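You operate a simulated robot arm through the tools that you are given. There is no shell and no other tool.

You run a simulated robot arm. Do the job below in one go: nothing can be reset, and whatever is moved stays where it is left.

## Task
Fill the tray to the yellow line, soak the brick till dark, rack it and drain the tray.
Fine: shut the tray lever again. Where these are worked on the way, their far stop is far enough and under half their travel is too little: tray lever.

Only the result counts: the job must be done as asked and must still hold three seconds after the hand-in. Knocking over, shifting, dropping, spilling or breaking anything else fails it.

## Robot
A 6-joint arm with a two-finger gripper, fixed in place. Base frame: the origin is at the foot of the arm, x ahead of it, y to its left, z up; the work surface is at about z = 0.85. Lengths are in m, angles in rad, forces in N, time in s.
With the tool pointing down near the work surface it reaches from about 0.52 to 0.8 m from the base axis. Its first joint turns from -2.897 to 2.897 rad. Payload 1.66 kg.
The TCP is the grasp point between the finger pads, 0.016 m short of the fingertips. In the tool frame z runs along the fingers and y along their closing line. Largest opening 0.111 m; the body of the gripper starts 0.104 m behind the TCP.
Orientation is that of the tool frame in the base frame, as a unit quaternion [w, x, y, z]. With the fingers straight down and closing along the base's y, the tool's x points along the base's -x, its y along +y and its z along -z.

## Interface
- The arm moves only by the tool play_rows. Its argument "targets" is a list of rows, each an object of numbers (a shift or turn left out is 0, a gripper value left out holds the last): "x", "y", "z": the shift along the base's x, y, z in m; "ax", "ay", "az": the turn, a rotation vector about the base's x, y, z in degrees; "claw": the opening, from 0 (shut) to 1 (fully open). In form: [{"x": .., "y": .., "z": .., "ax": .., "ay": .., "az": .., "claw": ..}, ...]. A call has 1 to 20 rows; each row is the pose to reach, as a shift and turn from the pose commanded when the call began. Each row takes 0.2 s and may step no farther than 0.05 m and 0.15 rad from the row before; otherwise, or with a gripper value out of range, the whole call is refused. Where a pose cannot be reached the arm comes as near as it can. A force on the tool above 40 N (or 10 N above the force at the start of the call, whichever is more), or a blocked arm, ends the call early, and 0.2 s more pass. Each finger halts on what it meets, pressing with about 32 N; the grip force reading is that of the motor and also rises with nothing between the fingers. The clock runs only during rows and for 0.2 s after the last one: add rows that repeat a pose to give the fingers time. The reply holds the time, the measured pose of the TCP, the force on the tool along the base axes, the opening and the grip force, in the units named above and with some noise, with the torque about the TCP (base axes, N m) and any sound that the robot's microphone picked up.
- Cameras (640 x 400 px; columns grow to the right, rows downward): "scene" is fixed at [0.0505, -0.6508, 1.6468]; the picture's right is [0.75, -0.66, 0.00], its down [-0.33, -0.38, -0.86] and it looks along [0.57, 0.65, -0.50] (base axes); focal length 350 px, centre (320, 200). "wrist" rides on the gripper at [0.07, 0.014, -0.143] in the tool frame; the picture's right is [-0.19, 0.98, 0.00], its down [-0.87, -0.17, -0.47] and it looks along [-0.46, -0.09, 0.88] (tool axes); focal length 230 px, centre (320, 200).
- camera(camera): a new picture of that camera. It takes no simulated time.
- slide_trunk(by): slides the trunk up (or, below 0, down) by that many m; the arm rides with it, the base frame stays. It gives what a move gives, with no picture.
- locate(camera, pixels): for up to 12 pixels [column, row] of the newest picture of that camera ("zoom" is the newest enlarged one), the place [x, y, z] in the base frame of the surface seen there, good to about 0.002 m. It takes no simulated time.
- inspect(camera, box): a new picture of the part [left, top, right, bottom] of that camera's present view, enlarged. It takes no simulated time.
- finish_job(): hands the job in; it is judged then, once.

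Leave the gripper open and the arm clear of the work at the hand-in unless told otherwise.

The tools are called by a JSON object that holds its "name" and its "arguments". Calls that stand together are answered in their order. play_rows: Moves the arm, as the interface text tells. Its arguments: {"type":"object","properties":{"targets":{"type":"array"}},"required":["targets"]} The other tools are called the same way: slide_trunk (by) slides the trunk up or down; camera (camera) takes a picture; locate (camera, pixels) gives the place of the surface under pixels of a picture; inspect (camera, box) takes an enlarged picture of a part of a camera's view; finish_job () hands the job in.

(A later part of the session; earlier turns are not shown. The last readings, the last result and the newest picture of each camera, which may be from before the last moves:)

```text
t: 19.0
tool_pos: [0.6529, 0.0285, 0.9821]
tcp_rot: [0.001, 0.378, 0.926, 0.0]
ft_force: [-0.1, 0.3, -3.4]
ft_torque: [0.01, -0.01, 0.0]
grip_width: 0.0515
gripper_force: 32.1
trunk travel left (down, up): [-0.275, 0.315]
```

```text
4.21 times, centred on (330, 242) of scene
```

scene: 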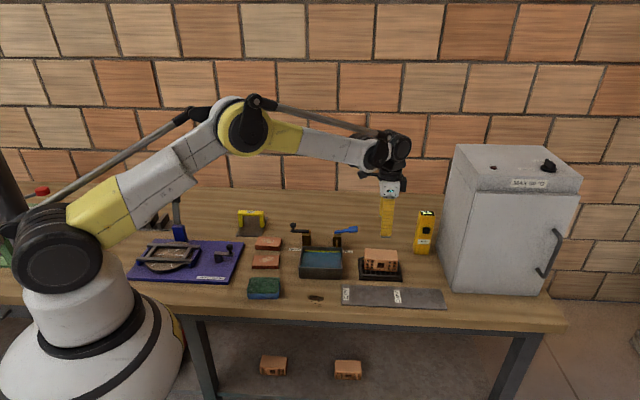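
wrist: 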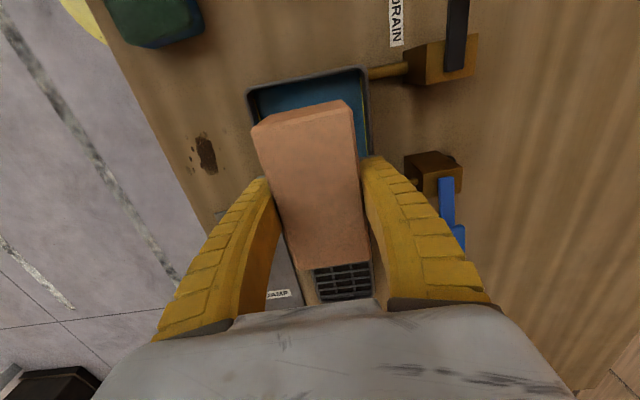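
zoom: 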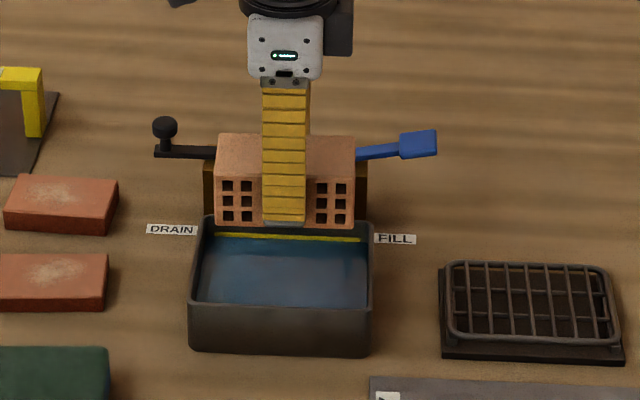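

The brick is held over the tray. I measure brick top corners and tray rim in the wrist view to confirm centring.

{"name": "locate", "arguments": {"camera": "wrist", "pixels": [[255, 128], [344, 105], [300, 266], [368, 258], [250, 92], [364, 70], [315, 85], [258, 100], [360, 78], [300, 75], [367, 120], [300, 95]]}}

{"name": "inspect", "arguments": {"camera": "wrist", "box": [220, 50, 420, 310]}}

```text
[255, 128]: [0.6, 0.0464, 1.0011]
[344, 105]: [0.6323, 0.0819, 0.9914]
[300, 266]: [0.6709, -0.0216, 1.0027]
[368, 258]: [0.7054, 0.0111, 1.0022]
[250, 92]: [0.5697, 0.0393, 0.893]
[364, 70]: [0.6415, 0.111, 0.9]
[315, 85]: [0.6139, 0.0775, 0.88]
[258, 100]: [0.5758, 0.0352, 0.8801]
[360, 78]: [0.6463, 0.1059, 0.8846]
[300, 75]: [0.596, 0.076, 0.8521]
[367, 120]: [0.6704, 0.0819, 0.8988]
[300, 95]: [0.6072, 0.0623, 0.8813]
```

```text
1.54 times, centred on (320, 180) of wrist
```

zoom: 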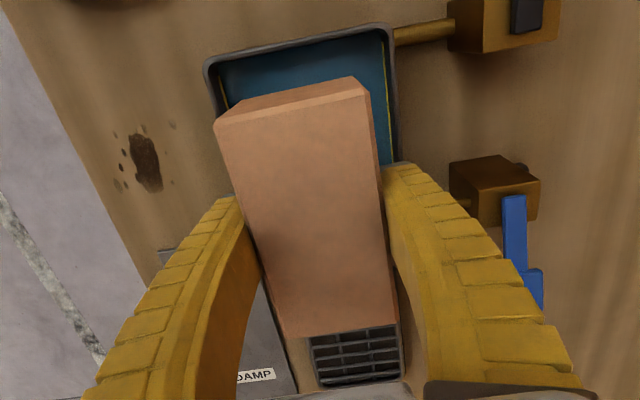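

Brick is centred and aligned with the tray. I lower until its bottom is about 10 mm into the water and look at the level for displacement.

{"name": "play_rows", "arguments": {"targets": [{"z": -0.035}, {"z": -0.06}, {"z": -0.075}, {"z": -0.084}]}}

{"name": "inspect", "arguments": {"camera": "scene", "box": [290, 225, 350, 290]}}

```text
t: 20.0
tool_pos: [0.6541, 0.0281, 0.8969]
tcp_rot: [0.001, 0.379, 0.925, 0.001]
ft_force: [1.0, -0.2, -3.3]
ft_torque: [0.04, -0.02, 0.03]
grip_width: 0.0516
gripper_force: 32.3
trunk travel left (down, up): [-0.275, 0.315]
```

```text
6.15 times, centred on (320, 258) of scene
```

zoom: 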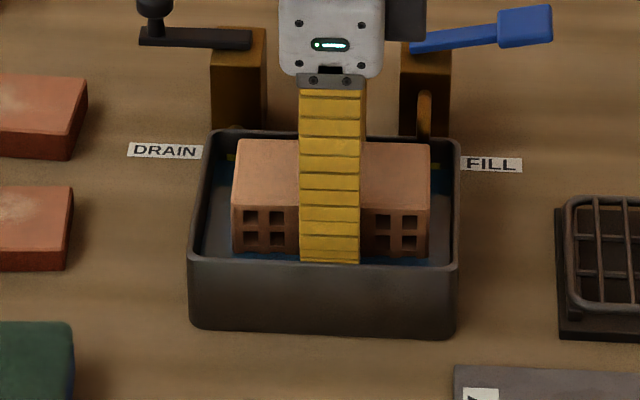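

I check the water level at the sides of the brick.

{"name": "locate", "arguments": {"camera": "zoom", "pixels": [[217, 210], [222, 180], [215, 240], [440, 215], [285, 258], [395, 262], [230, 160], [440, 250], [330, 172], [250, 200], [222, 230], [245, 255]]}}

{"name": "camera", "arguments": {"camera": "wrist"}}

```text
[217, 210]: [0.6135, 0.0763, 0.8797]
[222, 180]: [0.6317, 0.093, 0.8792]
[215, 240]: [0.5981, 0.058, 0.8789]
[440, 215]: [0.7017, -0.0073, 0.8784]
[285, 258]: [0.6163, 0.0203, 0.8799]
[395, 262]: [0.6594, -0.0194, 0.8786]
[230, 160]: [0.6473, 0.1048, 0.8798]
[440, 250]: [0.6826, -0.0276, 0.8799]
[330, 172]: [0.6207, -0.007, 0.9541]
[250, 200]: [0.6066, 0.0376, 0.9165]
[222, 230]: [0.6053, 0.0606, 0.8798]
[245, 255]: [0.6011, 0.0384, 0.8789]
```

```text
taken
```

wrist: 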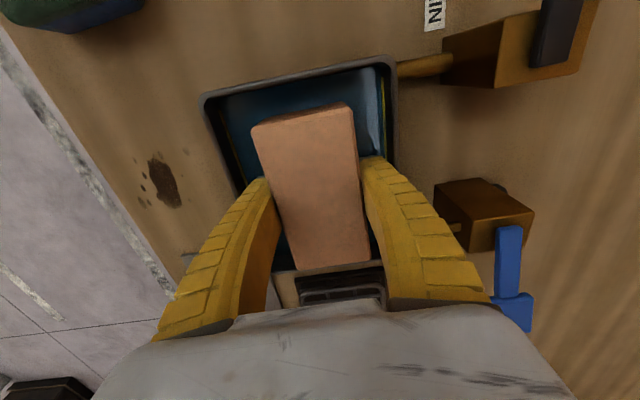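

The level stays ≈0.879, so no displacement. I lower the rest of the way to the floor in small steps, watching force.

{"name": "play_rows", "arguments": {"targets": [{"z": -0.005}, {"z": -0.009}, {"z": -0.012}, {"z": -0.014}]}}

{"name": "inspect", "arguments": {"camera": "scene", "box": [290, 225, 350, 290]}}

```text
t: 21.0
tool_pos: [0.6542, 0.0275, 0.8838]
tcp_rot: [0.001, 0.379, 0.926, 0.001]
ft_force: [8.0, 1.0, 17.9]
ft_torque: [0.21, 0.06, 0.01]
grip_width: 0.0532
gripper_force: 31.9
trunk travel left (down, up): [-0.275, 0.315]
```

```text
6.15 times, centred on (320, 258) of scene
```

zoom: 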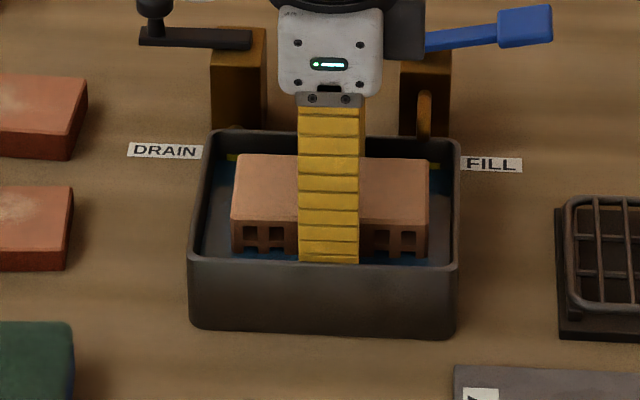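

The brick touches the floor (18 N). I ease up 2 mm to relieve the push and hold for 2 s, watching the colour.

{"name": "play_rows", "arguments": {"targets": [{"z": 0.002}, {"z": 0.002}, {"z": 0.002}, {"z": 0.002}, {"z": 0.002}, {"z": 0.002}, {"z": 0.002}, {"z": 0.002}, {"z": 0.002}]}}

{"name": "inspect", "arguments": {"camera": "scene", "box": [290, 225, 350, 290]}}

```text
t: 23.0
tool_pos: [0.6544, 0.0283, 0.8864]
tcp_rot: [0.0, 0.378, 0.926, 0.0]
ft_force: [-0.1, -0.3, -2.3]
ft_torque: [0.01, 0.04, 0.01]
grip_width: 0.0519
gripper_force: 32.1
trunk travel left (down, up): [-0.275, 0.315]
```

```text
6.15 times, centred on (320, 258) of scene
```

zoom: 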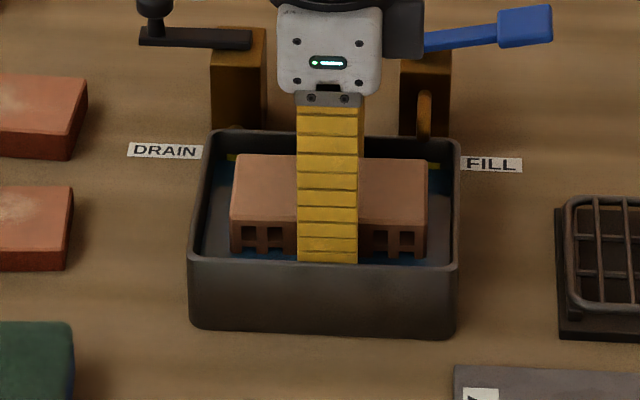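

The brick looks perhaps slightly darker. I wait 4 s more.

{"name": "play_rows", "arguments": {"targets": [{}, {}, {}, {}, {}, {}, {}, {}, {}, {}, {}, {}, {}, {}, {}, {}, {}, {}, {}, {}]}}

{"name": "inspect", "arguments": {"camera": "scene", "box": [290, 225, 350, 290]}}

{"name": "camera", "arguments": {"camera": "wrist"}}

```text
t: 27.2
tool_pos: [0.6525, 0.0276, 0.8858]
tcp_rot: [0.0, 0.378, 0.926, 0.001]
ft_force: [1.1, 1.1, -2.5]
ft_torque: [0.0, -0.01, 0.03]
grip_width: 0.0516
gripper_force: 32.5
trunk travel left (down, up): [-0.275, 0.315]
```

```text
6.15 times, centred on (320, 258) of scene
```

zoom: 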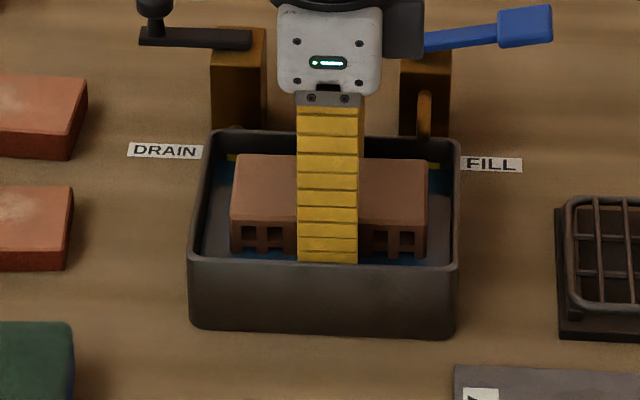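

```text
taken
```

wrist: 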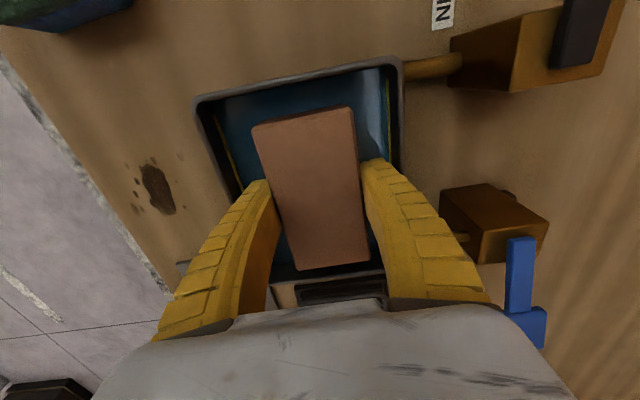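

The brick is darkening steadily. I keep holding; another 8 s.

{"name": "play_rows", "arguments": {"targets": [{}, {}, {}, {}, {}, {}, {}, {}, {}, {}, {}, {}, {}, {}, {}, {}, {}, {}, {}, {}]}}

{"name": "play_rows", "arguments": {"targets": [{}, {}, {}, {}, {}, {}, {}, {}, {}, {}, {}, {}, {}, {}, {}, {}, {}, {}, {}, {}]}}

{"name": "inspect", "arguments": {"camera": "scene", "box": [290, 225, 350, 290]}}

{"name": "camera", "arguments": {"camera": "wrist"}}

```text
t: 31.4
tool_pos: [0.6532, 0.0284, 0.8855]
tcp_rot: [0.0, 0.378, 0.926, 0.0]
ft_force: [0.7, 0.2, -2.4]
ft_torque: [0.01, 0.04, 0.03]
grip_width: 0.0518
gripper_force: 32.1
trunk travel left (down, up): [-0.275, 0.315]
```

```text
t: 35.6
tool_pos: [0.6533, 0.0283, 0.8853]
tcp_rot: [0.0, 0.378, 0.926, 0.0]
ft_force: [0.4, -0.5, -2.3]
ft_torque: [-0.02, -0.01, 0.03]
grip_width: 0.0519
gripper_force: 32.1
trunk travel left (down, up): [-0.275, 0.315]
```

```text
6.15 times, centred on (320, 258) of scene
```

zoom: 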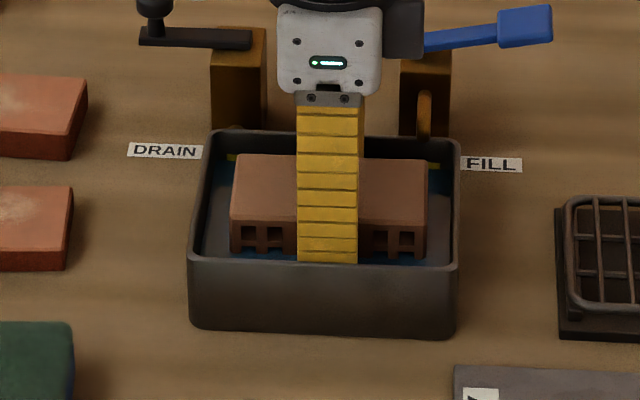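

```text
taken
```

wrist: 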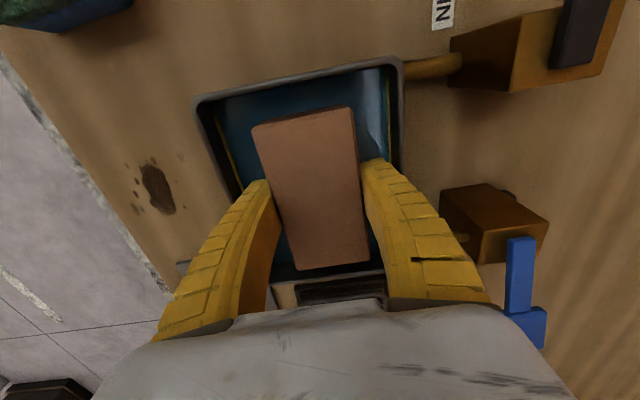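

I take a close-up of the brick for comparison, then wait more and compare again.

{"name": "inspect", "arguments": {"camera": "wrist", "box": [240, 95, 380, 280]}}

{"name": "play_rows", "arguments": {"targets": [{}, {}, {}, {}, {}, {}, {}, {}, {}, {}, {}, {}, {}, {}, {}, {}, {}, {}, {}, {}]}}

{"name": "inspect", "arguments": {"camera": "wrist", "box": [240, 95, 380, 280]}}

```text
2.16 times, centred on (310, 188) of wrist
```

zoom: 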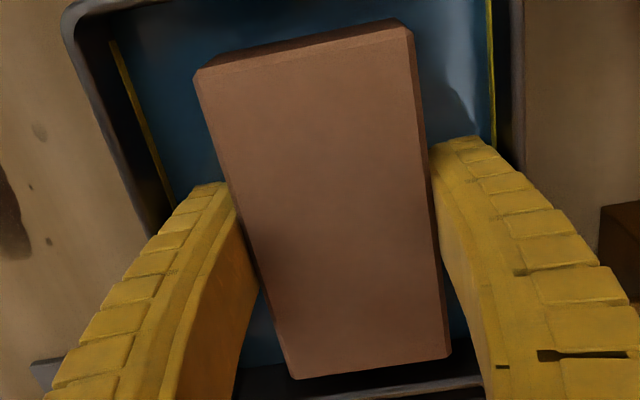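

```text
t: 39.8
tool_pos: [0.6526, 0.028, 0.8861]
tcp_rot: [-0.001, 0.379, 0.926, 0.0]
ft_force: [0.3, 0.0, -1.7]
ft_torque: [-0.03, 0.03, 0.05]
grip_width: 0.0519
gripper_force: 32.1
trunk travel left (down, up): [-0.275, 0.315]
```

```text
2.16 times, centred on (310, 188) of wrist
```

zoom: 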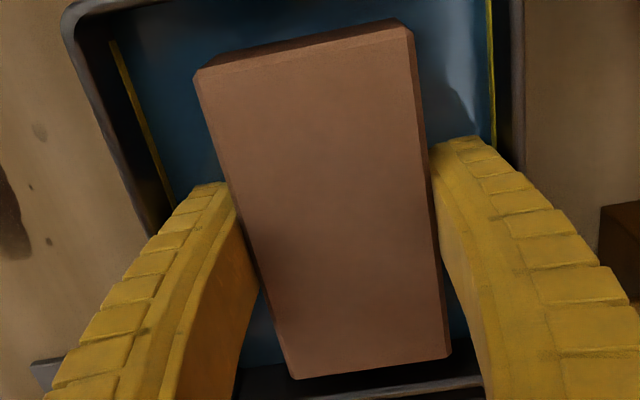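

No visible change between 35.6 s and 39.8 s, so soaking in this posture has levelled off. I lower the 2 mm, release (opening only to ~0.062), and lift off to see the brick's colour in full and let it rest on the floor.

{"name": "play_rows", "arguments": {"targets": [{"z": -0.0012}, {"z": -0.0012, "claw": 0.5}, {"z": -0.0012, "claw": 0.56}, {"z": -0.0012, "claw": 0.56}, {"z": -0.0012, "claw": 0.56}]}}

{"name": "inspect", "arguments": {"camera": "scene", "box": [290, 225, 350, 290]}}

{"name": "inspect", "arguments": {"camera": "wrist", "box": [180, 50, 440, 300]}}

```text
t: 41.0
tool_pos: [0.6531, 0.0287, 0.8852]
tcp_rot: [0.0, 0.379, 0.925, 0.0]
ft_force: [-3.1, -1.5, -1.5]
ft_torque: [0.0, -0.02, -0.05]
grip_width: 0.0618
gripper_force: 0.1
trunk travel left (down, up): [-0.275, 0.315]
```

```text
6.15 times, centred on (320, 258) of scene
```

zoom: 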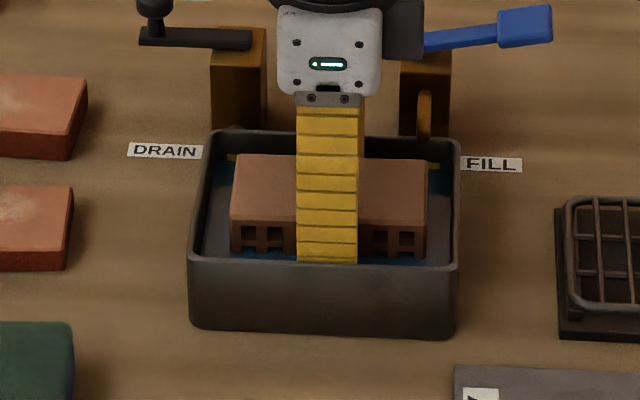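

```text
1.60 times, centred on (310, 175) of wrist
```

zoom: 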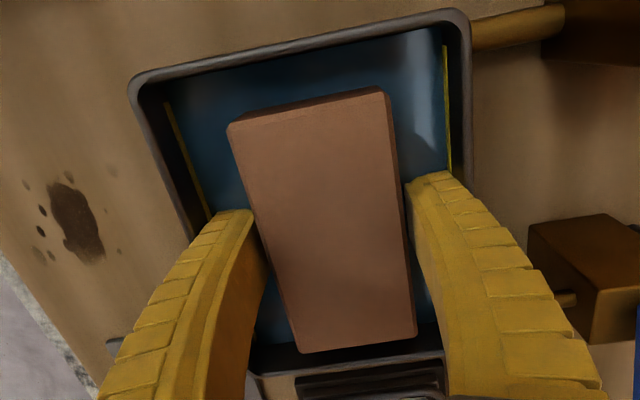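

The force shows about 3.4 N sideways; I re-read it after a short hold before lifting.

{"name": "play_rows", "arguments": {"targets": [{}, {}]}}

{"name": "locate", "arguments": {"camera": "zoom", "pixels": [[232, 128], [380, 95], [300, 348], [415, 333], [140, 85], [460, 20], [450, 100], [190, 190], [310, 85], [200, 110], [420, 60], [430, 300]]}}

```text
t: 41.6
tool_pos: [0.6528, 0.0277, 0.8856]
tcp_rot: [0.0, 0.379, 0.925, -0.001]
ft_force: [-1.4, -1.7, -1.5]
ft_torque: [0.01, -0.01, -0.08]
grip_width: 0.0619
gripper_force: 0.4
trunk travel left (down, up): [-0.275, 0.315]
```

```text
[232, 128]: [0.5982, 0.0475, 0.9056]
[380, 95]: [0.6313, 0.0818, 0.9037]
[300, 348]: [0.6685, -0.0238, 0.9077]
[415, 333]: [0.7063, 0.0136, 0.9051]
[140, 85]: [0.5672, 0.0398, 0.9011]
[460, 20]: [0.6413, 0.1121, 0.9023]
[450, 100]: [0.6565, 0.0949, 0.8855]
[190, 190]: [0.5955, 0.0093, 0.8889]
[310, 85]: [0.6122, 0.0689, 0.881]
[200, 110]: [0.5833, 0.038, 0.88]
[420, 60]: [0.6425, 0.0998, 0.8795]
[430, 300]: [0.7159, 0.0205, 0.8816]
```

There is still a small steady force; I raise 6 mm slowly to see whether the brick stays down.

{"name": "play_rows", "arguments": {"targets": [{"z": 0.003}, {"z": 0.006}]}}

{"name": "inspect", "arguments": {"camera": "wrist", "box": [180, 50, 440, 300]}}

{"name": "locate", "arguments": {"camera": "zoom", "pixels": [[232, 128], [380, 95], [300, 340], [410, 325], [310, 220], [140, 85], [460, 20], [330, 200], [250, 140], [310, 85], [200, 110], [350, 300]]}}

{"name": "inspect", "arguments": {"camera": "scene", "box": [290, 225, 350, 290]}}

```text
t: 42.2
tool_pos: [0.6542, 0.0279, 0.8914]
tcp_rot: [0.0, 0.378, 0.926, 0.0]
ft_force: [-0.8, -1.0, -0.2]
ft_torque: [-0.05, 0.0, -0.02]
grip_width: 0.0628
gripper_force: 0.2
trunk travel left (down, up): [-0.275, 0.315]
```

```text
1.60 times, centred on (310, 175) of wrist
```

zoom: 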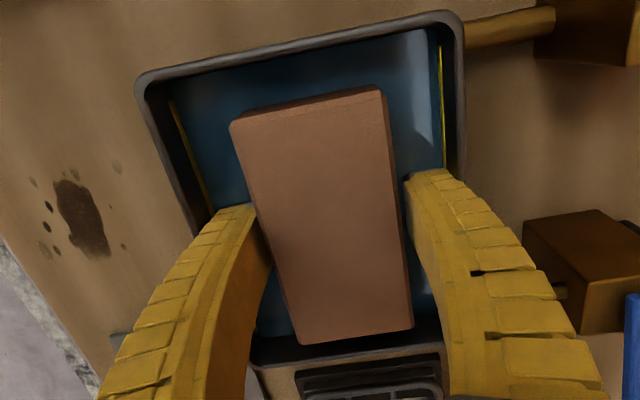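

```text
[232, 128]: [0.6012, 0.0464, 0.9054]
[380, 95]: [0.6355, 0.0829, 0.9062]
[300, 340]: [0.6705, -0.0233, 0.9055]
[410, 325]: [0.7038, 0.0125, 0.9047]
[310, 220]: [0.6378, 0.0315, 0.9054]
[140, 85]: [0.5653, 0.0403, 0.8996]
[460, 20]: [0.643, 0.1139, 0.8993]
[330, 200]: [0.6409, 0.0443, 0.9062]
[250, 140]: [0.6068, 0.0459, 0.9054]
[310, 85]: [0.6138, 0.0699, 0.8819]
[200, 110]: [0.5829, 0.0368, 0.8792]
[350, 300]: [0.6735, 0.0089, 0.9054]
```

```text
6.15 times, centred on (320, 258) of scene
```

zoom: 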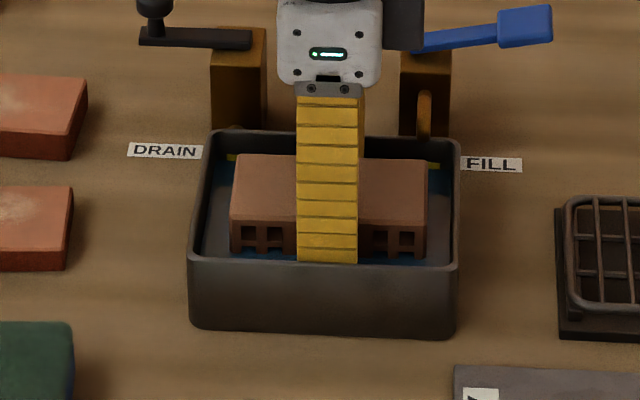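

The brick stays in the tray (top z≈0.905). I raise clear and wait a few seconds, then compare the colour.

{"name": "play_rows", "arguments": {"targets": [{"z": 0.02}, {"z": 0.05}, {"z": 0.08}, {"z": 0.1}, {"z": 0.12}]}}

{"name": "inspect", "arguments": {"camera": "scene", "box": [290, 225, 350, 290]}}

{"name": "play_rows", "arguments": {"targets": [{}, {}, {}, {}, {}, {}, {}, {}, {}, {}, {}, {}, {}, {}, {}, {}, {}, {}, {}, {}]}}

{"name": "inspect", "arguments": {"camera": "scene", "box": [290, 225, 350, 290]}}

```text
t: 43.4
tool_pos: [0.6525, 0.0288, 1.0119]
tcp_rot: [0.0, 0.379, 0.926, 0.0]
ft_force: [-0.6, -0.7, -1.3]
ft_torque: [0.0, -0.02, 0.03]
grip_width: 0.0641
gripper_force: 1.1
trunk travel left (down, up): [-0.275, 0.315]
```

```text
6.15 times, centred on (320, 258) of scene
```

zoom: 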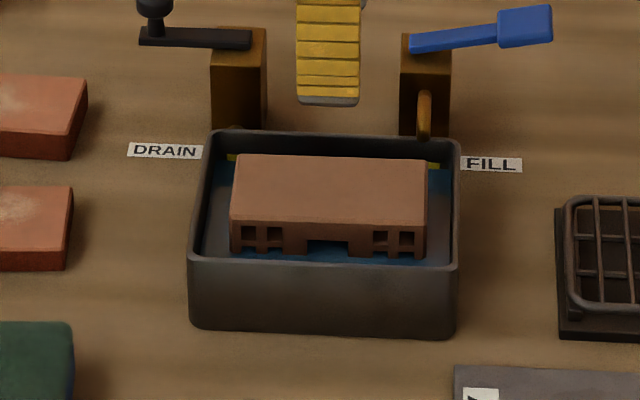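

```text
t: 47.6
tool_pos: [0.6536, 0.0275, 1.0116]
tcp_rot: [0.0, 0.379, 0.925, 0.0]
ft_force: [-1.0, -0.1, -1.2]
ft_torque: [0.03, 0.0, 0.04]
grip_width: 0.0641
gripper_force: 1.1
trunk travel left (down, up): [-0.275, 0.315]
```

```text
6.15 times, centred on (320, 258) of scene
```

zoom: 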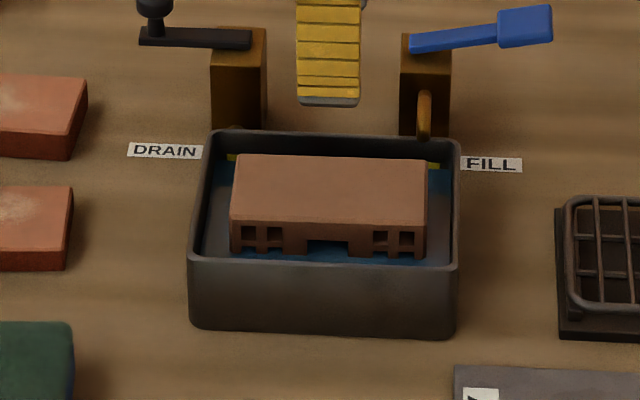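

The colour appears steady. I take a tight colour patch of the brick's top now, wait 8 s more, and take the same again.

{"name": "inspect", "arguments": {"camera": "scene", "box": [308, 250, 332, 268]}}

{"name": "play_rows", "arguments": {"targets": [{}, {}, {}, {}, {}, {}, {}, {}, {}, {}, {}, {}, {}, {}, {}, {}, {}, {}, {}, {}]}}

{"name": "play_rows", "arguments": {"targets": [{}, {}, {}, {}, {}, {}, {}, {}, {}, {}, {}, {}, {}, {}, {}, {}, {}, {}, {}, {}]}}

{"name": "inspect", "arguments": {"camera": "scene", "box": [308, 250, 332, 268]}}

{"name": "camera", "arguments": {"camera": "wrist"}}

```text
16.00 times, centred on (320, 259) of scene
```

zoom: 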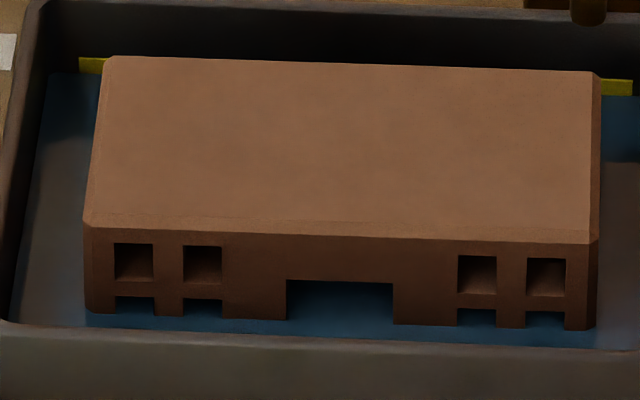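

```text
t: 51.8
tool_pos: [0.6544, 0.028, 1.0111]
tcp_rot: [0.0, 0.378, 0.926, 0.0]
ft_force: [0.3, -1.0, -1.1]
ft_torque: [-0.01, -0.03, 0.04]
grip_width: 0.064
gripper_force: 1.3
trunk travel left (down, up): [-0.275, 0.315]
```

```text
t: 56.0
tool_pos: [0.6544, 0.0287, 1.0098]
tcp_rot: [0.0, 0.379, 0.926, 0.001]
ft_force: [0.4, -0.5, -0.3]
ft_torque: [0.0, -0.01, 0.01]
grip_width: 0.0638
gripper_force: 1.5
trunk travel left (down, up): [-0.275, 0.315]
```

```text
16.00 times, centred on (320, 259) of scene
```

zoom: 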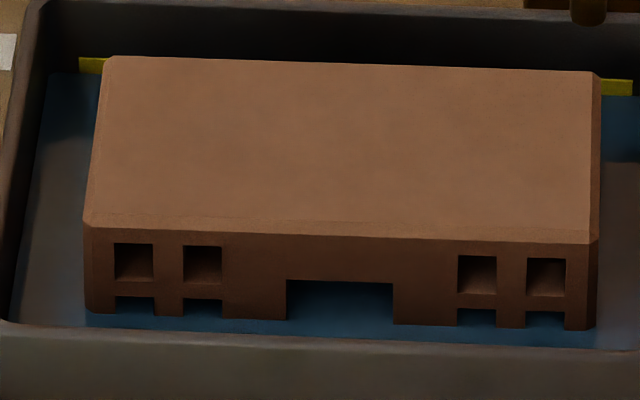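

```text
taken
```

wrist: 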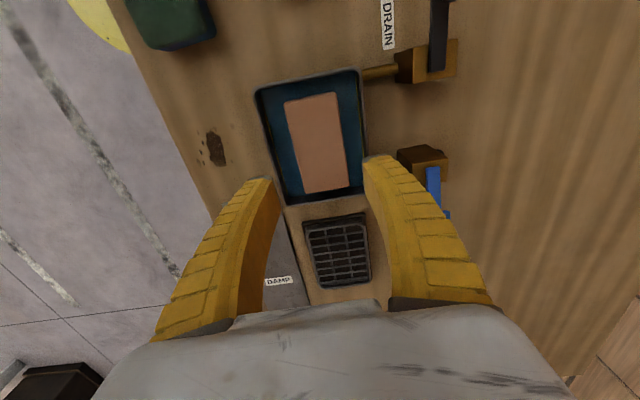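

The second patch looks slightly darker than the first, so soaking still continues slowly. I wait 16 s more and compare.

{"name": "play_rows", "arguments": {"targets": [{}, {}, {}, {}, {}, {}, {}, {}, {}, {}, {}, {}, {}, {}, {}, {}, {}, {}, {}, {}]}}

{"name": "play_rows", "arguments": {"targets": [{}, {}, {}, {}, {}, {}, {}, {}, {}, {}, {}, {}, {}, {}, {}, {}, {}, {}, {}, {}]}}

{"name": "play_rows", "arguments": {"targets": [{}, {}, {}, {}, {}, {}, {}, {}, {}, {}, {}, {}, {}, {}, {}, {}, {}, {}, {}, {}]}}

{"name": "play_rows", "arguments": {"targets": [{}, {}, {}, {}, {}, {}, {}, {}, {}, {}, {}, {}, {}, {}, {}, {}, {}, {}, {}, {}]}}

{"name": "inspect", "arguments": {"camera": "scene", "box": [308, 250, 332, 268]}}

```text
t: 60.2
tool_pos: [0.653, 0.0276, 1.0112]
tcp_rot: [0.0, 0.378, 0.926, 0.0]
ft_force: [-0.2, 0.0, 0.1]
ft_torque: [-0.01, 0.0, -0.01]
grip_width: 0.064
gripper_force: 1.2
trunk travel left (down, up): [-0.275, 0.315]
```

```text
t: 64.4
tool_pos: [0.6551, 0.0285, 1.0122]
tcp_rot: [0.0, 0.379, 0.925, 0.0]
ft_force: [0.0, 0.7, 1.1]
ft_torque: [0.0, 0.01, -0.03]
grip_width: 0.064
gripper_force: 1.1
trunk travel left (down, up): [-0.275, 0.315]
```

```text
t: 68.6
tool_pos: [0.6539, 0.0289, 1.0109]
tcp_rot: [0.0, 0.379, 0.925, 0.0]
ft_force: [0.0, 0.4, -0.4]
ft_torque: [-0.01, -0.01, 0.02]
grip_width: 0.0639
gripper_force: 1.3
trunk travel left (down, up): [-0.275, 0.315]
```

```text
t: 72.8
tool_pos: [0.6531, 0.0275, 1.0121]
tcp_rot: [0.0, 0.378, 0.926, -0.001]
ft_force: [0.1, 0.5, 0.0]
ft_torque: [0.04, 0.01, -0.03]
grip_width: 0.064
gripper_force: 1.1
trunk travel left (down, up): [-0.275, 0.315]
```

```text
16.00 times, centred on (320, 259) of scene
```

zoom: 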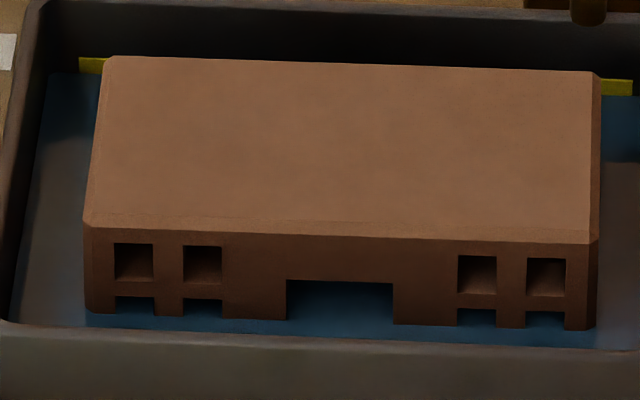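

The colour looks unchanged from 56 s, suggesting saturation. I take a very tight patch, wait 12 s, and compare once more to be sure.

{"name": "inspect", "arguments": {"camera": "scene", "box": [322, 252, 346, 267]}}

{"name": "play_rows", "arguments": {"targets": [{}, {}, {}, {}, {}, {}, {}, {}, {}, {}, {}, {}, {}, {}, {}, {}, {}, {}, {}, {}]}}

{"name": "play_rows", "arguments": {"targets": [{}, {}, {}, {}, {}, {}, {}, {}, {}, {}, {}, {}, {}, {}, {}, {}, {}, {}, {}, {}]}}

{"name": "play_rows", "arguments": {"targets": [{}, {}, {}, {}, {}, {}, {}, {}, {}, {}, {}, {}, {}, {}, {}, {}, {}, {}, {}, {}]}}

{"name": "inspect", "arguments": {"camera": "scene", "box": [322, 252, 346, 267]}}

{"name": "inspect", "arguments": {"camera": "scene", "box": [345, 235, 415, 295]}}

```text
16.00 times, centred on (334, 260) of scene
```

zoom: 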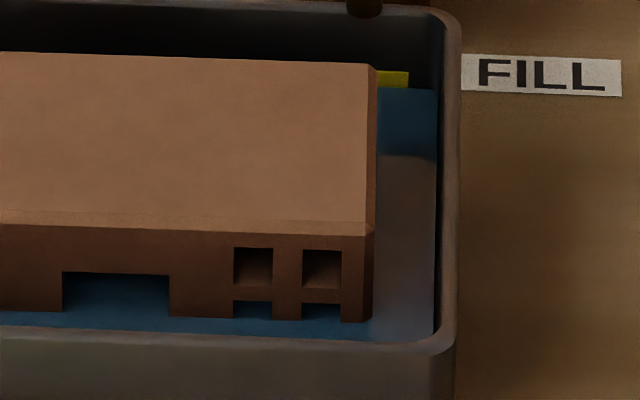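

```text
t: 77.0
tool_pos: [0.6541, 0.0283, 1.0098]
tcp_rot: [0.0, 0.379, 0.925, 0.0]
ft_force: [0.5, 0.5, 0.5]
ft_torque: [0.02, -0.02, 0.01]
grip_width: 0.0641
gripper_force: 1.3
trunk travel left (down, up): [-0.275, 0.315]
```

```text
t: 81.2
tool_pos: [0.6547, 0.028, 1.0107]
tcp_rot: [0.0, 0.378, 0.926, 0.0]
ft_force: [0.0, 0.1, 0.3]
ft_torque: [0.01, 0.01, 0.0]
grip_width: 0.0639
gripper_force: 1.3
trunk travel left (down, up): [-0.275, 0.315]
```

```text
t: 85.4
tool_pos: [0.6539, 0.0282, 1.0106]
tcp_rot: [-0.001, 0.379, 0.926, 0.0]
ft_force: [0.5, -0.6, -0.3]
ft_torque: [0.0, 0.04, 0.01]
grip_width: 0.064
gripper_force: 1.1
trunk travel left (down, up): [-0.275, 0.315]
```

```text
16.00 times, centred on (334, 260) of scene
```

zoom: 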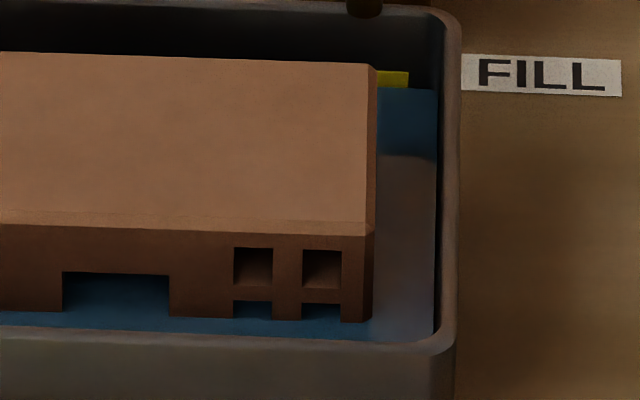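

```text
6.67 times, centred on (380, 265) of scene
```

zoom: 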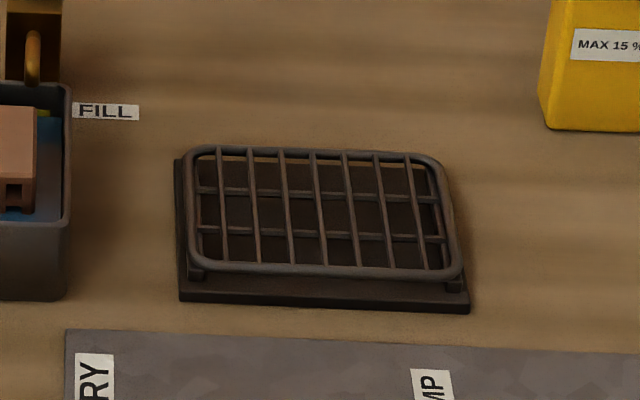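

The colour is unchanged from 72.8 to 85.4 s: the brick is fully soaked (dark). Now I descend to regrip it in the tray with the claw at the present 0.064 opening.

{"name": "play_rows", "arguments": {"targets": [{"z": -0.04}, {"z": -0.08}, {"z": -0.1}, {"z": -0.115}, {"z": -0.124}]}}

{"name": "inspect", "arguments": {"camera": "wrist", "box": [180, 50, 440, 300]}}

```text
t: 86.6
tool_pos: [0.6531, 0.0262, 0.889]
tcp_rot: [0.002, 0.378, 0.926, 0.0]
ft_force: [2.7, -3.3, 12.3]
ft_torque: [0.71, -0.4, -0.22]
grip_width: 0.065
gripper_force: 3.5
trunk travel left (down, up): [-0.275, 0.315]
```

```text
1.60 times, centred on (310, 175) of wrist
```

zoom: 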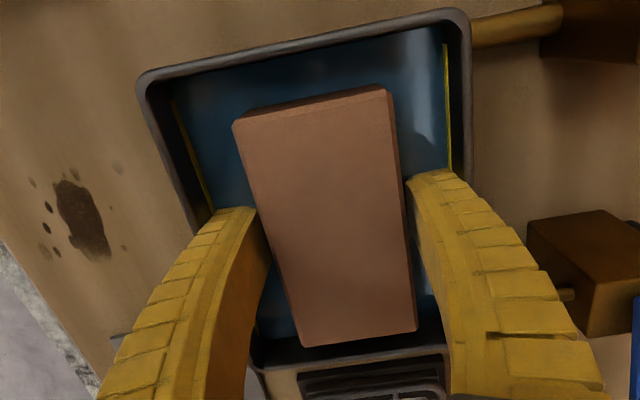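

There is an upward contact force of 12 N at the back finger: its outer bulge touches the tray's back rim. I raise at once, narrow the claw to ≈0.057, and I'll grip a bit higher (TCP z≈0.892).

{"name": "play_rows", "arguments": {"targets": [{"z": 0.008}, {"z": 0.016}, {"z": 0.016, "claw": 0.52}, {"z": 0.016, "claw": 0.52}]}}

{"name": "inspect", "arguments": {"camera": "wrist", "box": [180, 50, 440, 300]}}

{"name": "locate", "arguments": {"camera": "zoom", "pixels": [[240, 130], [375, 100], [300, 330], [405, 318], [145, 85], [455, 25], [310, 220], [260, 355], [430, 345], [455, 120], [180, 160], [500, 25]]}}

{"name": "inspect", "arguments": {"camera": "scene", "box": [285, 215, 365, 290]}}

{"name": "locate", "arguments": {"camera": "zoom", "pixels": [[203, 170], [411, 175], [183, 277], [410, 287], [195, 330], [408, 343]]}}

```text
t: 87.6
tool_pos: [0.6526, 0.0287, 0.904]
tcp_rot: [0.0, 0.379, 0.925, 0.0]
ft_force: [0.6, 0.8, -0.5]
ft_torque: [-0.02, 0.0, 0.01]
grip_width: 0.0599
gripper_force: 1.6
trunk travel left (down, up): [-0.275, 0.315]
```

```text
1.60 times, centred on (310, 175) of wrist
```

zoom: 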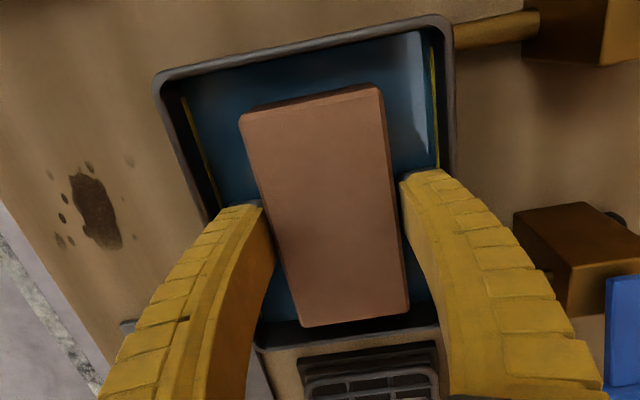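

```text
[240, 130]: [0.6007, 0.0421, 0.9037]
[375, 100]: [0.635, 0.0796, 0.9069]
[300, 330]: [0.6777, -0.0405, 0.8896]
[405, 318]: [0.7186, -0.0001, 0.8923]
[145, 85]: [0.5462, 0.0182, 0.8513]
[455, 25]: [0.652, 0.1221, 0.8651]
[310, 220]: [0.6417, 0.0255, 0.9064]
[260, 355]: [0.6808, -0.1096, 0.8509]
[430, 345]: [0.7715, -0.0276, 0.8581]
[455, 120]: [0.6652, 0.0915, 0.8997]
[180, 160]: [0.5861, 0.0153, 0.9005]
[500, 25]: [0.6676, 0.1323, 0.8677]
```

```text
5.33 times, centred on (325, 252) of scene
```

zoom: 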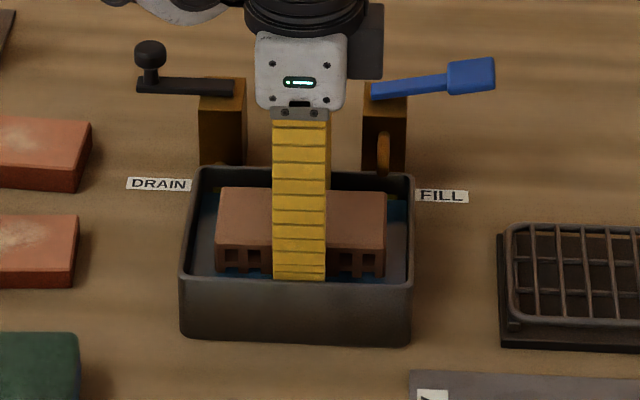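

```text
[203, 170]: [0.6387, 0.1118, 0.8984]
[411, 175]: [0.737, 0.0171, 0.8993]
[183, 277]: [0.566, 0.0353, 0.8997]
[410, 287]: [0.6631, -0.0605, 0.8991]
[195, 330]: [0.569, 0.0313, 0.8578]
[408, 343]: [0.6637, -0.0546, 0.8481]
```

The tray has not moved. I lower to TCP z≈0.892 and close on the brick.

{"name": "play_rows", "arguments": {"targets": [{"z": -0.006}, {"z": -0.011}, {"z": -0.011, "claw": 0.42}, {"z": -0.011, "claw": 0.3}, {"z": -0.011, "claw": 0.3}, {"z": -0.011, "claw": 0.3}]}}

```text
t: 89.0
tool_pos: [0.6524, 0.0279, 0.8916]
tcp_rot: [0.001, 0.378, 0.926, 0.0]
ft_force: [9.2, -0.5, 16.9]
ft_torque: [-0.05, -0.2, 0.01]
grip_width: 0.0527
gripper_force: 32.3
trunk travel left (down, up): [-0.275, 0.315]
```

Gripped (0.0527 wide, 32 N). I lift slowly straight up out of the water and let it drip over the tray for a few seconds.

{"name": "play_rows", "arguments": {"targets": [{"z": 0.003}, {"z": 0.008}, {"z": 0.015}, {"z": 0.025}, {"z": 0.035}, {"z": 0.045}, {"z": 0.055}, {"z": 0.065}, {"z": 0.075}, {"z": 0.085}, {"z": 0.09}, {"z": 0.09}, {"z": 0.09}, {"z": 0.09}, {"z": 0.09}, {"z": 0.09}, {"z": 0.09}, {"z": 0.09}, {"z": 0.09}, {"z": 0.09}]}}

{"name": "inspect", "arguments": {"camera": "scene", "box": [275, 195, 385, 290]}}

{"name": "inspect", "arguments": {"camera": "wrist", "box": [180, 50, 440, 320]}}

```text
t: 93.2
tool_pos: [0.6542, 0.0279, 0.9815]
tcp_rot: [0.0, 0.378, 0.926, 0.0]
ft_force: [-0.2, 0.2, -2.6]
ft_torque: [0.01, 0.02, -0.01]
grip_width: 0.0519
gripper_force: 32.5
trunk travel left (down, up): [-0.275, 0.315]
```

```text
4.21 times, centred on (330, 242) of scene
```

zoom: 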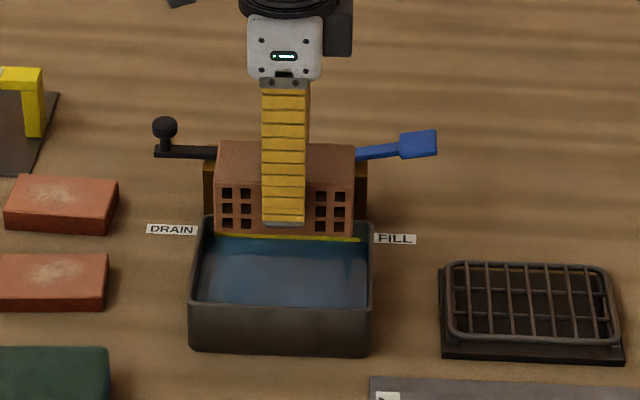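

```text
1.48 times, centred on (310, 185) of wrist
```

zoom: 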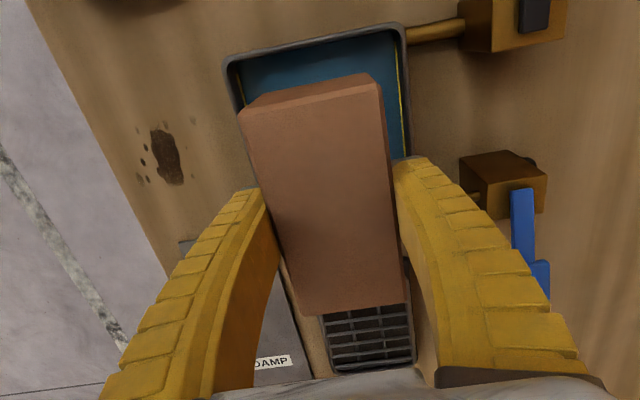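

The brick is clearly darker than in the same view before soaking. I carry it back along the axis to above the rack centre ≈(0.7875,-0.111), keeping the yaw (rack is aligned with the tray).

{"name": "play_rows", "arguments": {"targets": [{"x": 0.013, "y": -0.013, "z": 0.005}, {"x": 0.037, "y": -0.038, "z": 0.005}, {"x": 0.063, "y": -0.065, "z": 0.005}, {"x": 0.09, "y": -0.092, "z": 0.005}, {"x": 0.115, "y": -0.118, "z": 0.005}, {"x": 0.13, "y": -0.133, "z": 0.005}, {"x": 0.1347, "y": -0.1387, "z": 0.005}, {"x": 0.1347, "y": -0.1387, "z": 0.005}]}}

{"name": "inspect", "arguments": {"camera": "scene", "box": [335, 205, 425, 290]}}

{"name": "inspect", "arguments": {"camera": "wrist", "box": [180, 50, 440, 320]}}

{"name": "locate", "arguments": {"camera": "zoom", "pixels": [[250, 115], [375, 90], [305, 308], [402, 298], [330, 200], [240, 70], [370, 40], [265, 85], [380, 60], [300, 60], [350, 50], [255, 78]]}}

```text
t: 95.0
tool_pos: [0.7883, -0.1109, 0.9874]
tcp_rot: [0.0, 0.379, 0.925, -0.001]
ft_force: [0.3, -0.4, -3.8]
ft_torque: [-0.03, -0.01, -0.01]
grip_width: 0.0518
gripper_force: 32.4
trunk travel left (down, up): [-0.275, 0.315]
```

```text
4.71 times, centred on (380, 248) of scene
```

zoom: 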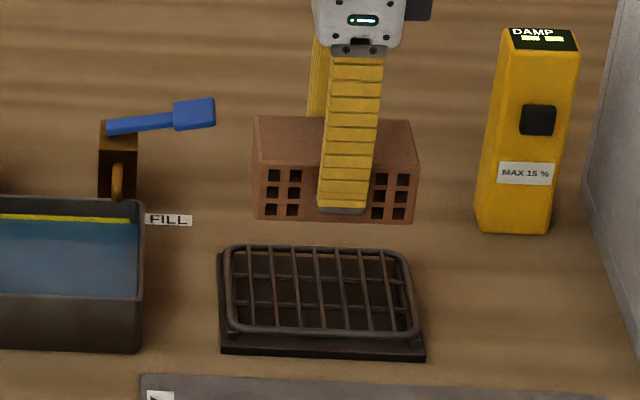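

```text
1.48 times, centred on (310, 185) of wrist
```

zoom: 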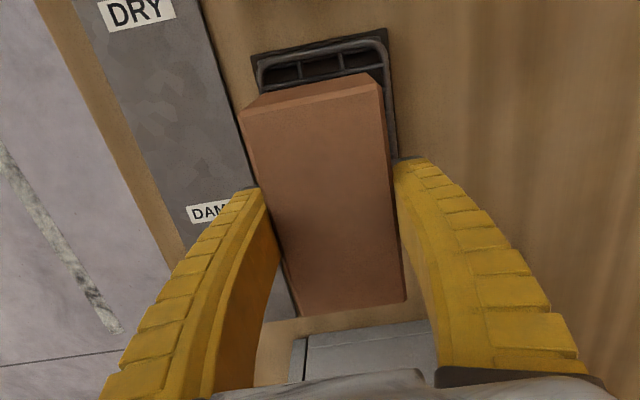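

```text
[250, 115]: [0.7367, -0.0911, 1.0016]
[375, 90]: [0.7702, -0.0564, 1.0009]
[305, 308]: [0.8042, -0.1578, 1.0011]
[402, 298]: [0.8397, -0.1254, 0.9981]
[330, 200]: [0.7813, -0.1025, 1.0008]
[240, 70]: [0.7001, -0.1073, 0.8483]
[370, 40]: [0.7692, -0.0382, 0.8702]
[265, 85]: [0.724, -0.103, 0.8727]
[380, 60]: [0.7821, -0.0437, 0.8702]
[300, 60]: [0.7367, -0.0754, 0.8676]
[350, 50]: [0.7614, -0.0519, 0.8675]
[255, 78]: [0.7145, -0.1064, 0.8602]
```

The brick is centred over the rack (0.7877,-0.1077). Its bottom is ≈0.952; the rack bars are ≈0.872. I lower ≈0.075 then in small steps.

{"name": "play_rows", "arguments": {"targets": [{"x": 0, "y": -0.002, "z": -0.03}, {"y": -0.002, "z": -0.055}, {"y": -0.002, "z": -0.068}, {"y": -0.002, "z": -0.075}, {"y": -0.002, "z": -0.077}]}}

{"name": "inspect", "arguments": {"camera": "scene", "box": [345, 225, 415, 290]}}

```text
t: 96.2
tool_pos: [0.7878, -0.1134, 0.9094]
tcp_rot: [0.001, 0.379, 0.926, 0.0]
ft_force: [2.6, -3.6, 8.9]
ft_torque: [0.15, 0.1, 0.02]
grip_width: 0.0518
gripper_force: 32.2
trunk travel left (down, up): [-0.275, 0.315]
```

```text
6.15 times, centred on (380, 258) of scene
```

zoom: 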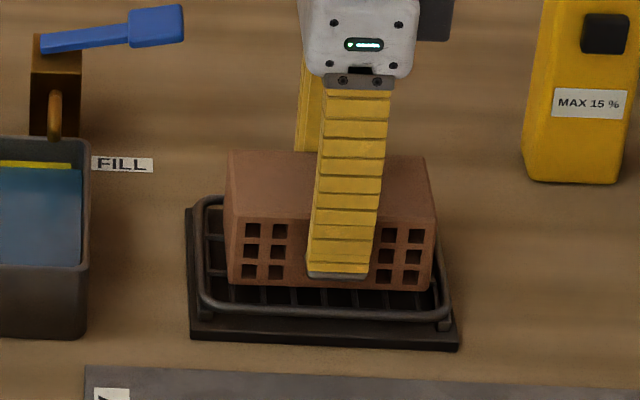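

The brick touches the rack (≈9 N). I open the claw to release, then read.

{"name": "play_rows", "arguments": {"targets": [{"z": 0.0005, "claw": 0.5}, {"z": 0.0005, "claw": 0.6}, {"z": 0.0005, "claw": 0.7}, {"z": 0.0005, "claw": 0.75}, {"z": 0.0005, "claw": 0.75}]}}

{"name": "inspect", "arguments": {"camera": "scene", "box": [345, 225, 415, 290]}}

```text
t: 97.4
tool_pos: [0.7893, -0.1133, 0.91]
tcp_rot: [-0.001, 0.378, 0.926, 0.0]
ft_force: [-0.7, 0.0, -0.5]
ft_torque: [0.01, -0.01, 0.0]
grip_width: 0.0843
gripper_force: 0.8
trunk travel left (down, up): [-0.275, 0.315]
```

```text
6.15 times, centred on (380, 258) of scene
```

zoom: 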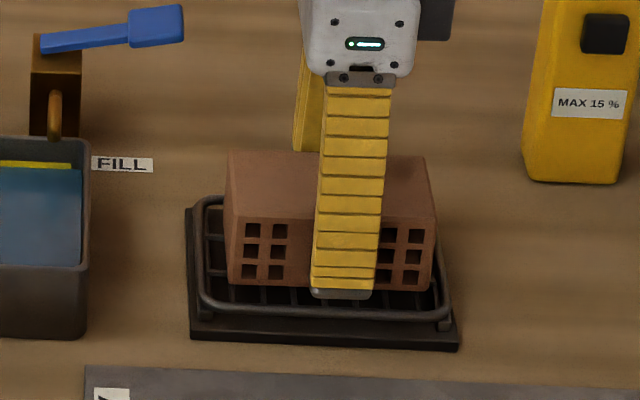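

The brick rests on the rack, released with no force. I rise straight up, then travel toward the DRAIN lever at height, closing the claw partway.

{"name": "play_rows", "arguments": {"targets": [{"z": 0.02}, {"z": 0.06}, {"z": 0.1}, {"z": 0.14}, {"z": 0.16}, {"x": -0.012, "y": 0.035, "z": 0.16}, {"x": -0.026, "y": 0.075, "z": 0.16}, {"x": -0.042, "y": 0.115, "z": 0.16}, {"x": -0.058, "y": 0.155, "z": 0.16}, {"x": -0.075, "y": 0.195, "z": 0.16}, {"x": -0.088, "y": 0.23, "z": 0.16}, {"x": -0.088, "y": 0.23, "z": 0.16, "claw": 0.5}, {"x": -0.088, "y": 0.23, "z": 0.16}]}}

{"name": "camera", "arguments": {"camera": "wrist"}}

{"name": "camera", "arguments": {"camera": "scene"}}

{"name": "inspect", "arguments": {"camera": "scene", "box": [345, 225, 415, 290]}}

```text
t: 100.2
tool_pos: [0.6989, 0.1173, 1.069]
tcp_rot: [0.0, 0.379, 0.926, 0.0]
ft_force: [0.8, 0.2, 0.8]
ft_torque: [-0.04, -0.01, -0.01]
grip_width: 0.0575
gripper_force: 1.5
trunk travel left (down, up): [-0.275, 0.315]
```

```text
taken
```

wrist: 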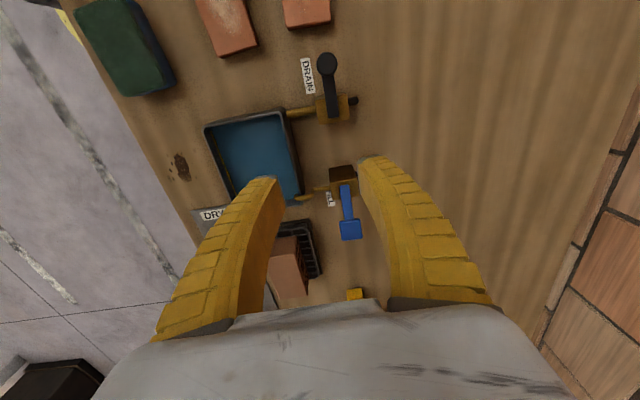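

```text
taken
```

scene: 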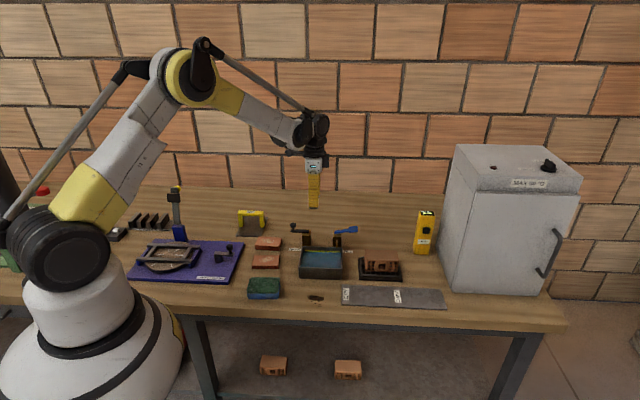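

```text
6.15 times, centred on (380, 258) of scene
```

zoom: 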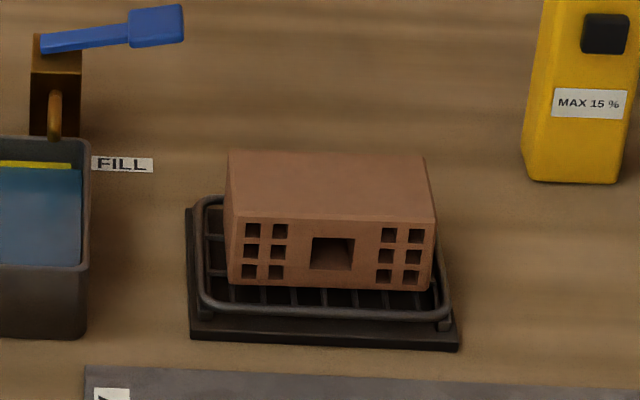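

The brick sits on the rack, visibly darker. Now I look closely at the DRAIN lever in the wrist view around (328,90).

{"name": "inspect", "arguments": {"camera": "wrist", "box": [270, 40, 390, 135]}}

{"name": "locate", "arguments": {"camera": "zoom", "pixels": [[310, 95], [278, 100], [345, 90], [310, 60], [315, 130], [315, 200], [330, 300], [298, 320], [360, 310], [250, 300], [430, 260], [445, 255]]}}

```text
4.21 times, centred on (330, 88) of wrist
```

zoom: 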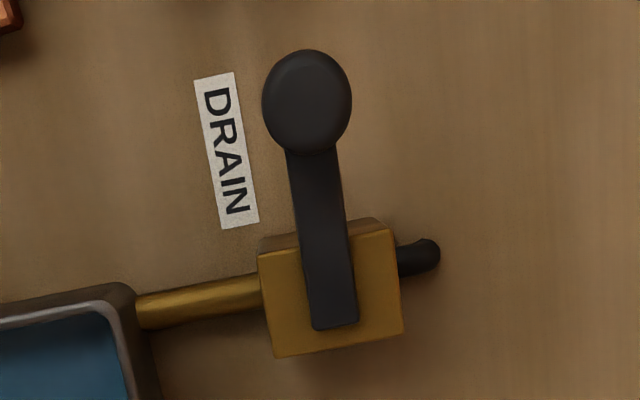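

```text
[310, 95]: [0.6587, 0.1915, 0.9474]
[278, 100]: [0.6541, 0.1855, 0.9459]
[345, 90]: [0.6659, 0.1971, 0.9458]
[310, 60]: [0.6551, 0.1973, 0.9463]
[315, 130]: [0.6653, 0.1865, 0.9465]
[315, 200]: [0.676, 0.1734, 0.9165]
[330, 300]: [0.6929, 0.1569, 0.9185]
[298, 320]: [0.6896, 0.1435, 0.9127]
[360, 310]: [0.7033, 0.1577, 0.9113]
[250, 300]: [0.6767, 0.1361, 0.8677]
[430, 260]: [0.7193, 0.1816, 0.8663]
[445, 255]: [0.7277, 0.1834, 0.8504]
```

Knob centre ≈(0.660,0.191), top z≈0.947, diameter ≈0.018; pivot near (0.694,0.155). I move above the knob and lower the open fingers around it to TCP z≈0.940.

{"name": "play_rows", "arguments": {"targets": [{"x": -0.02, "y": 0.037}, {"x": -0.0395, "y": 0.074}, {"x": -0.0395, "y": 0.074, "z": -0.04}, {"x": -0.0395, "y": 0.074, "z": -0.08}, {"x": -0.0395, "y": 0.074, "z": -0.11}, {"x": -0.0395, "y": 0.074, "z": -0.13}]}}

{"name": "inspect", "arguments": {"camera": "scene", "box": [260, 200, 350, 275]}}

{"name": "camera", "arguments": {"camera": "wrist"}}

```text
t: 101.6
tool_pos: [0.6603, 0.1918, 0.9379]
tcp_rot: [-0.001, 0.378, 0.926, 0.0]
ft_force: [-0.8, -0.2, -0.5]
ft_torque: [-0.02, -0.02, -0.01]
grip_width: 0.0575
gripper_force: 1.3
trunk travel left (down, up): [-0.275, 0.315]
```

```text
5.33 times, centred on (305, 238) of scene
```

zoom: 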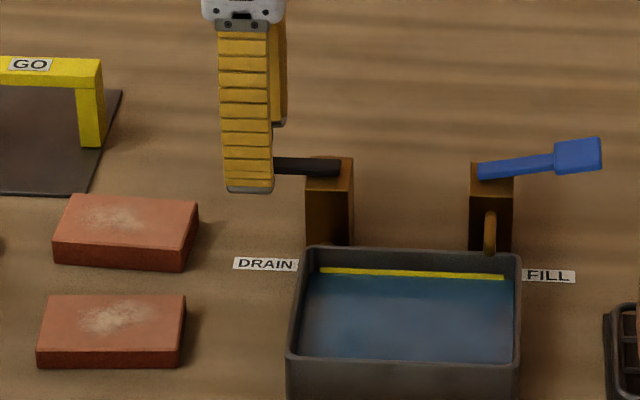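

```text
taken
```

wrist: 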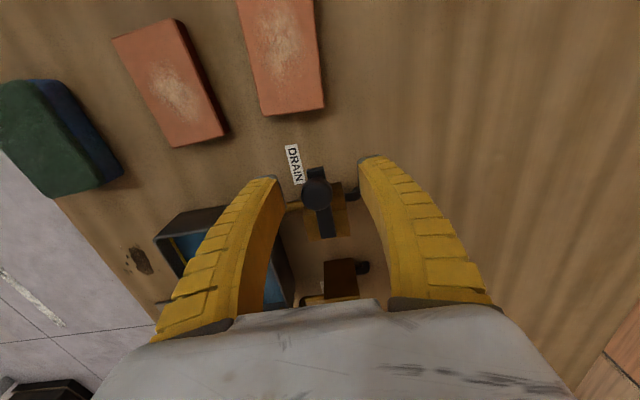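

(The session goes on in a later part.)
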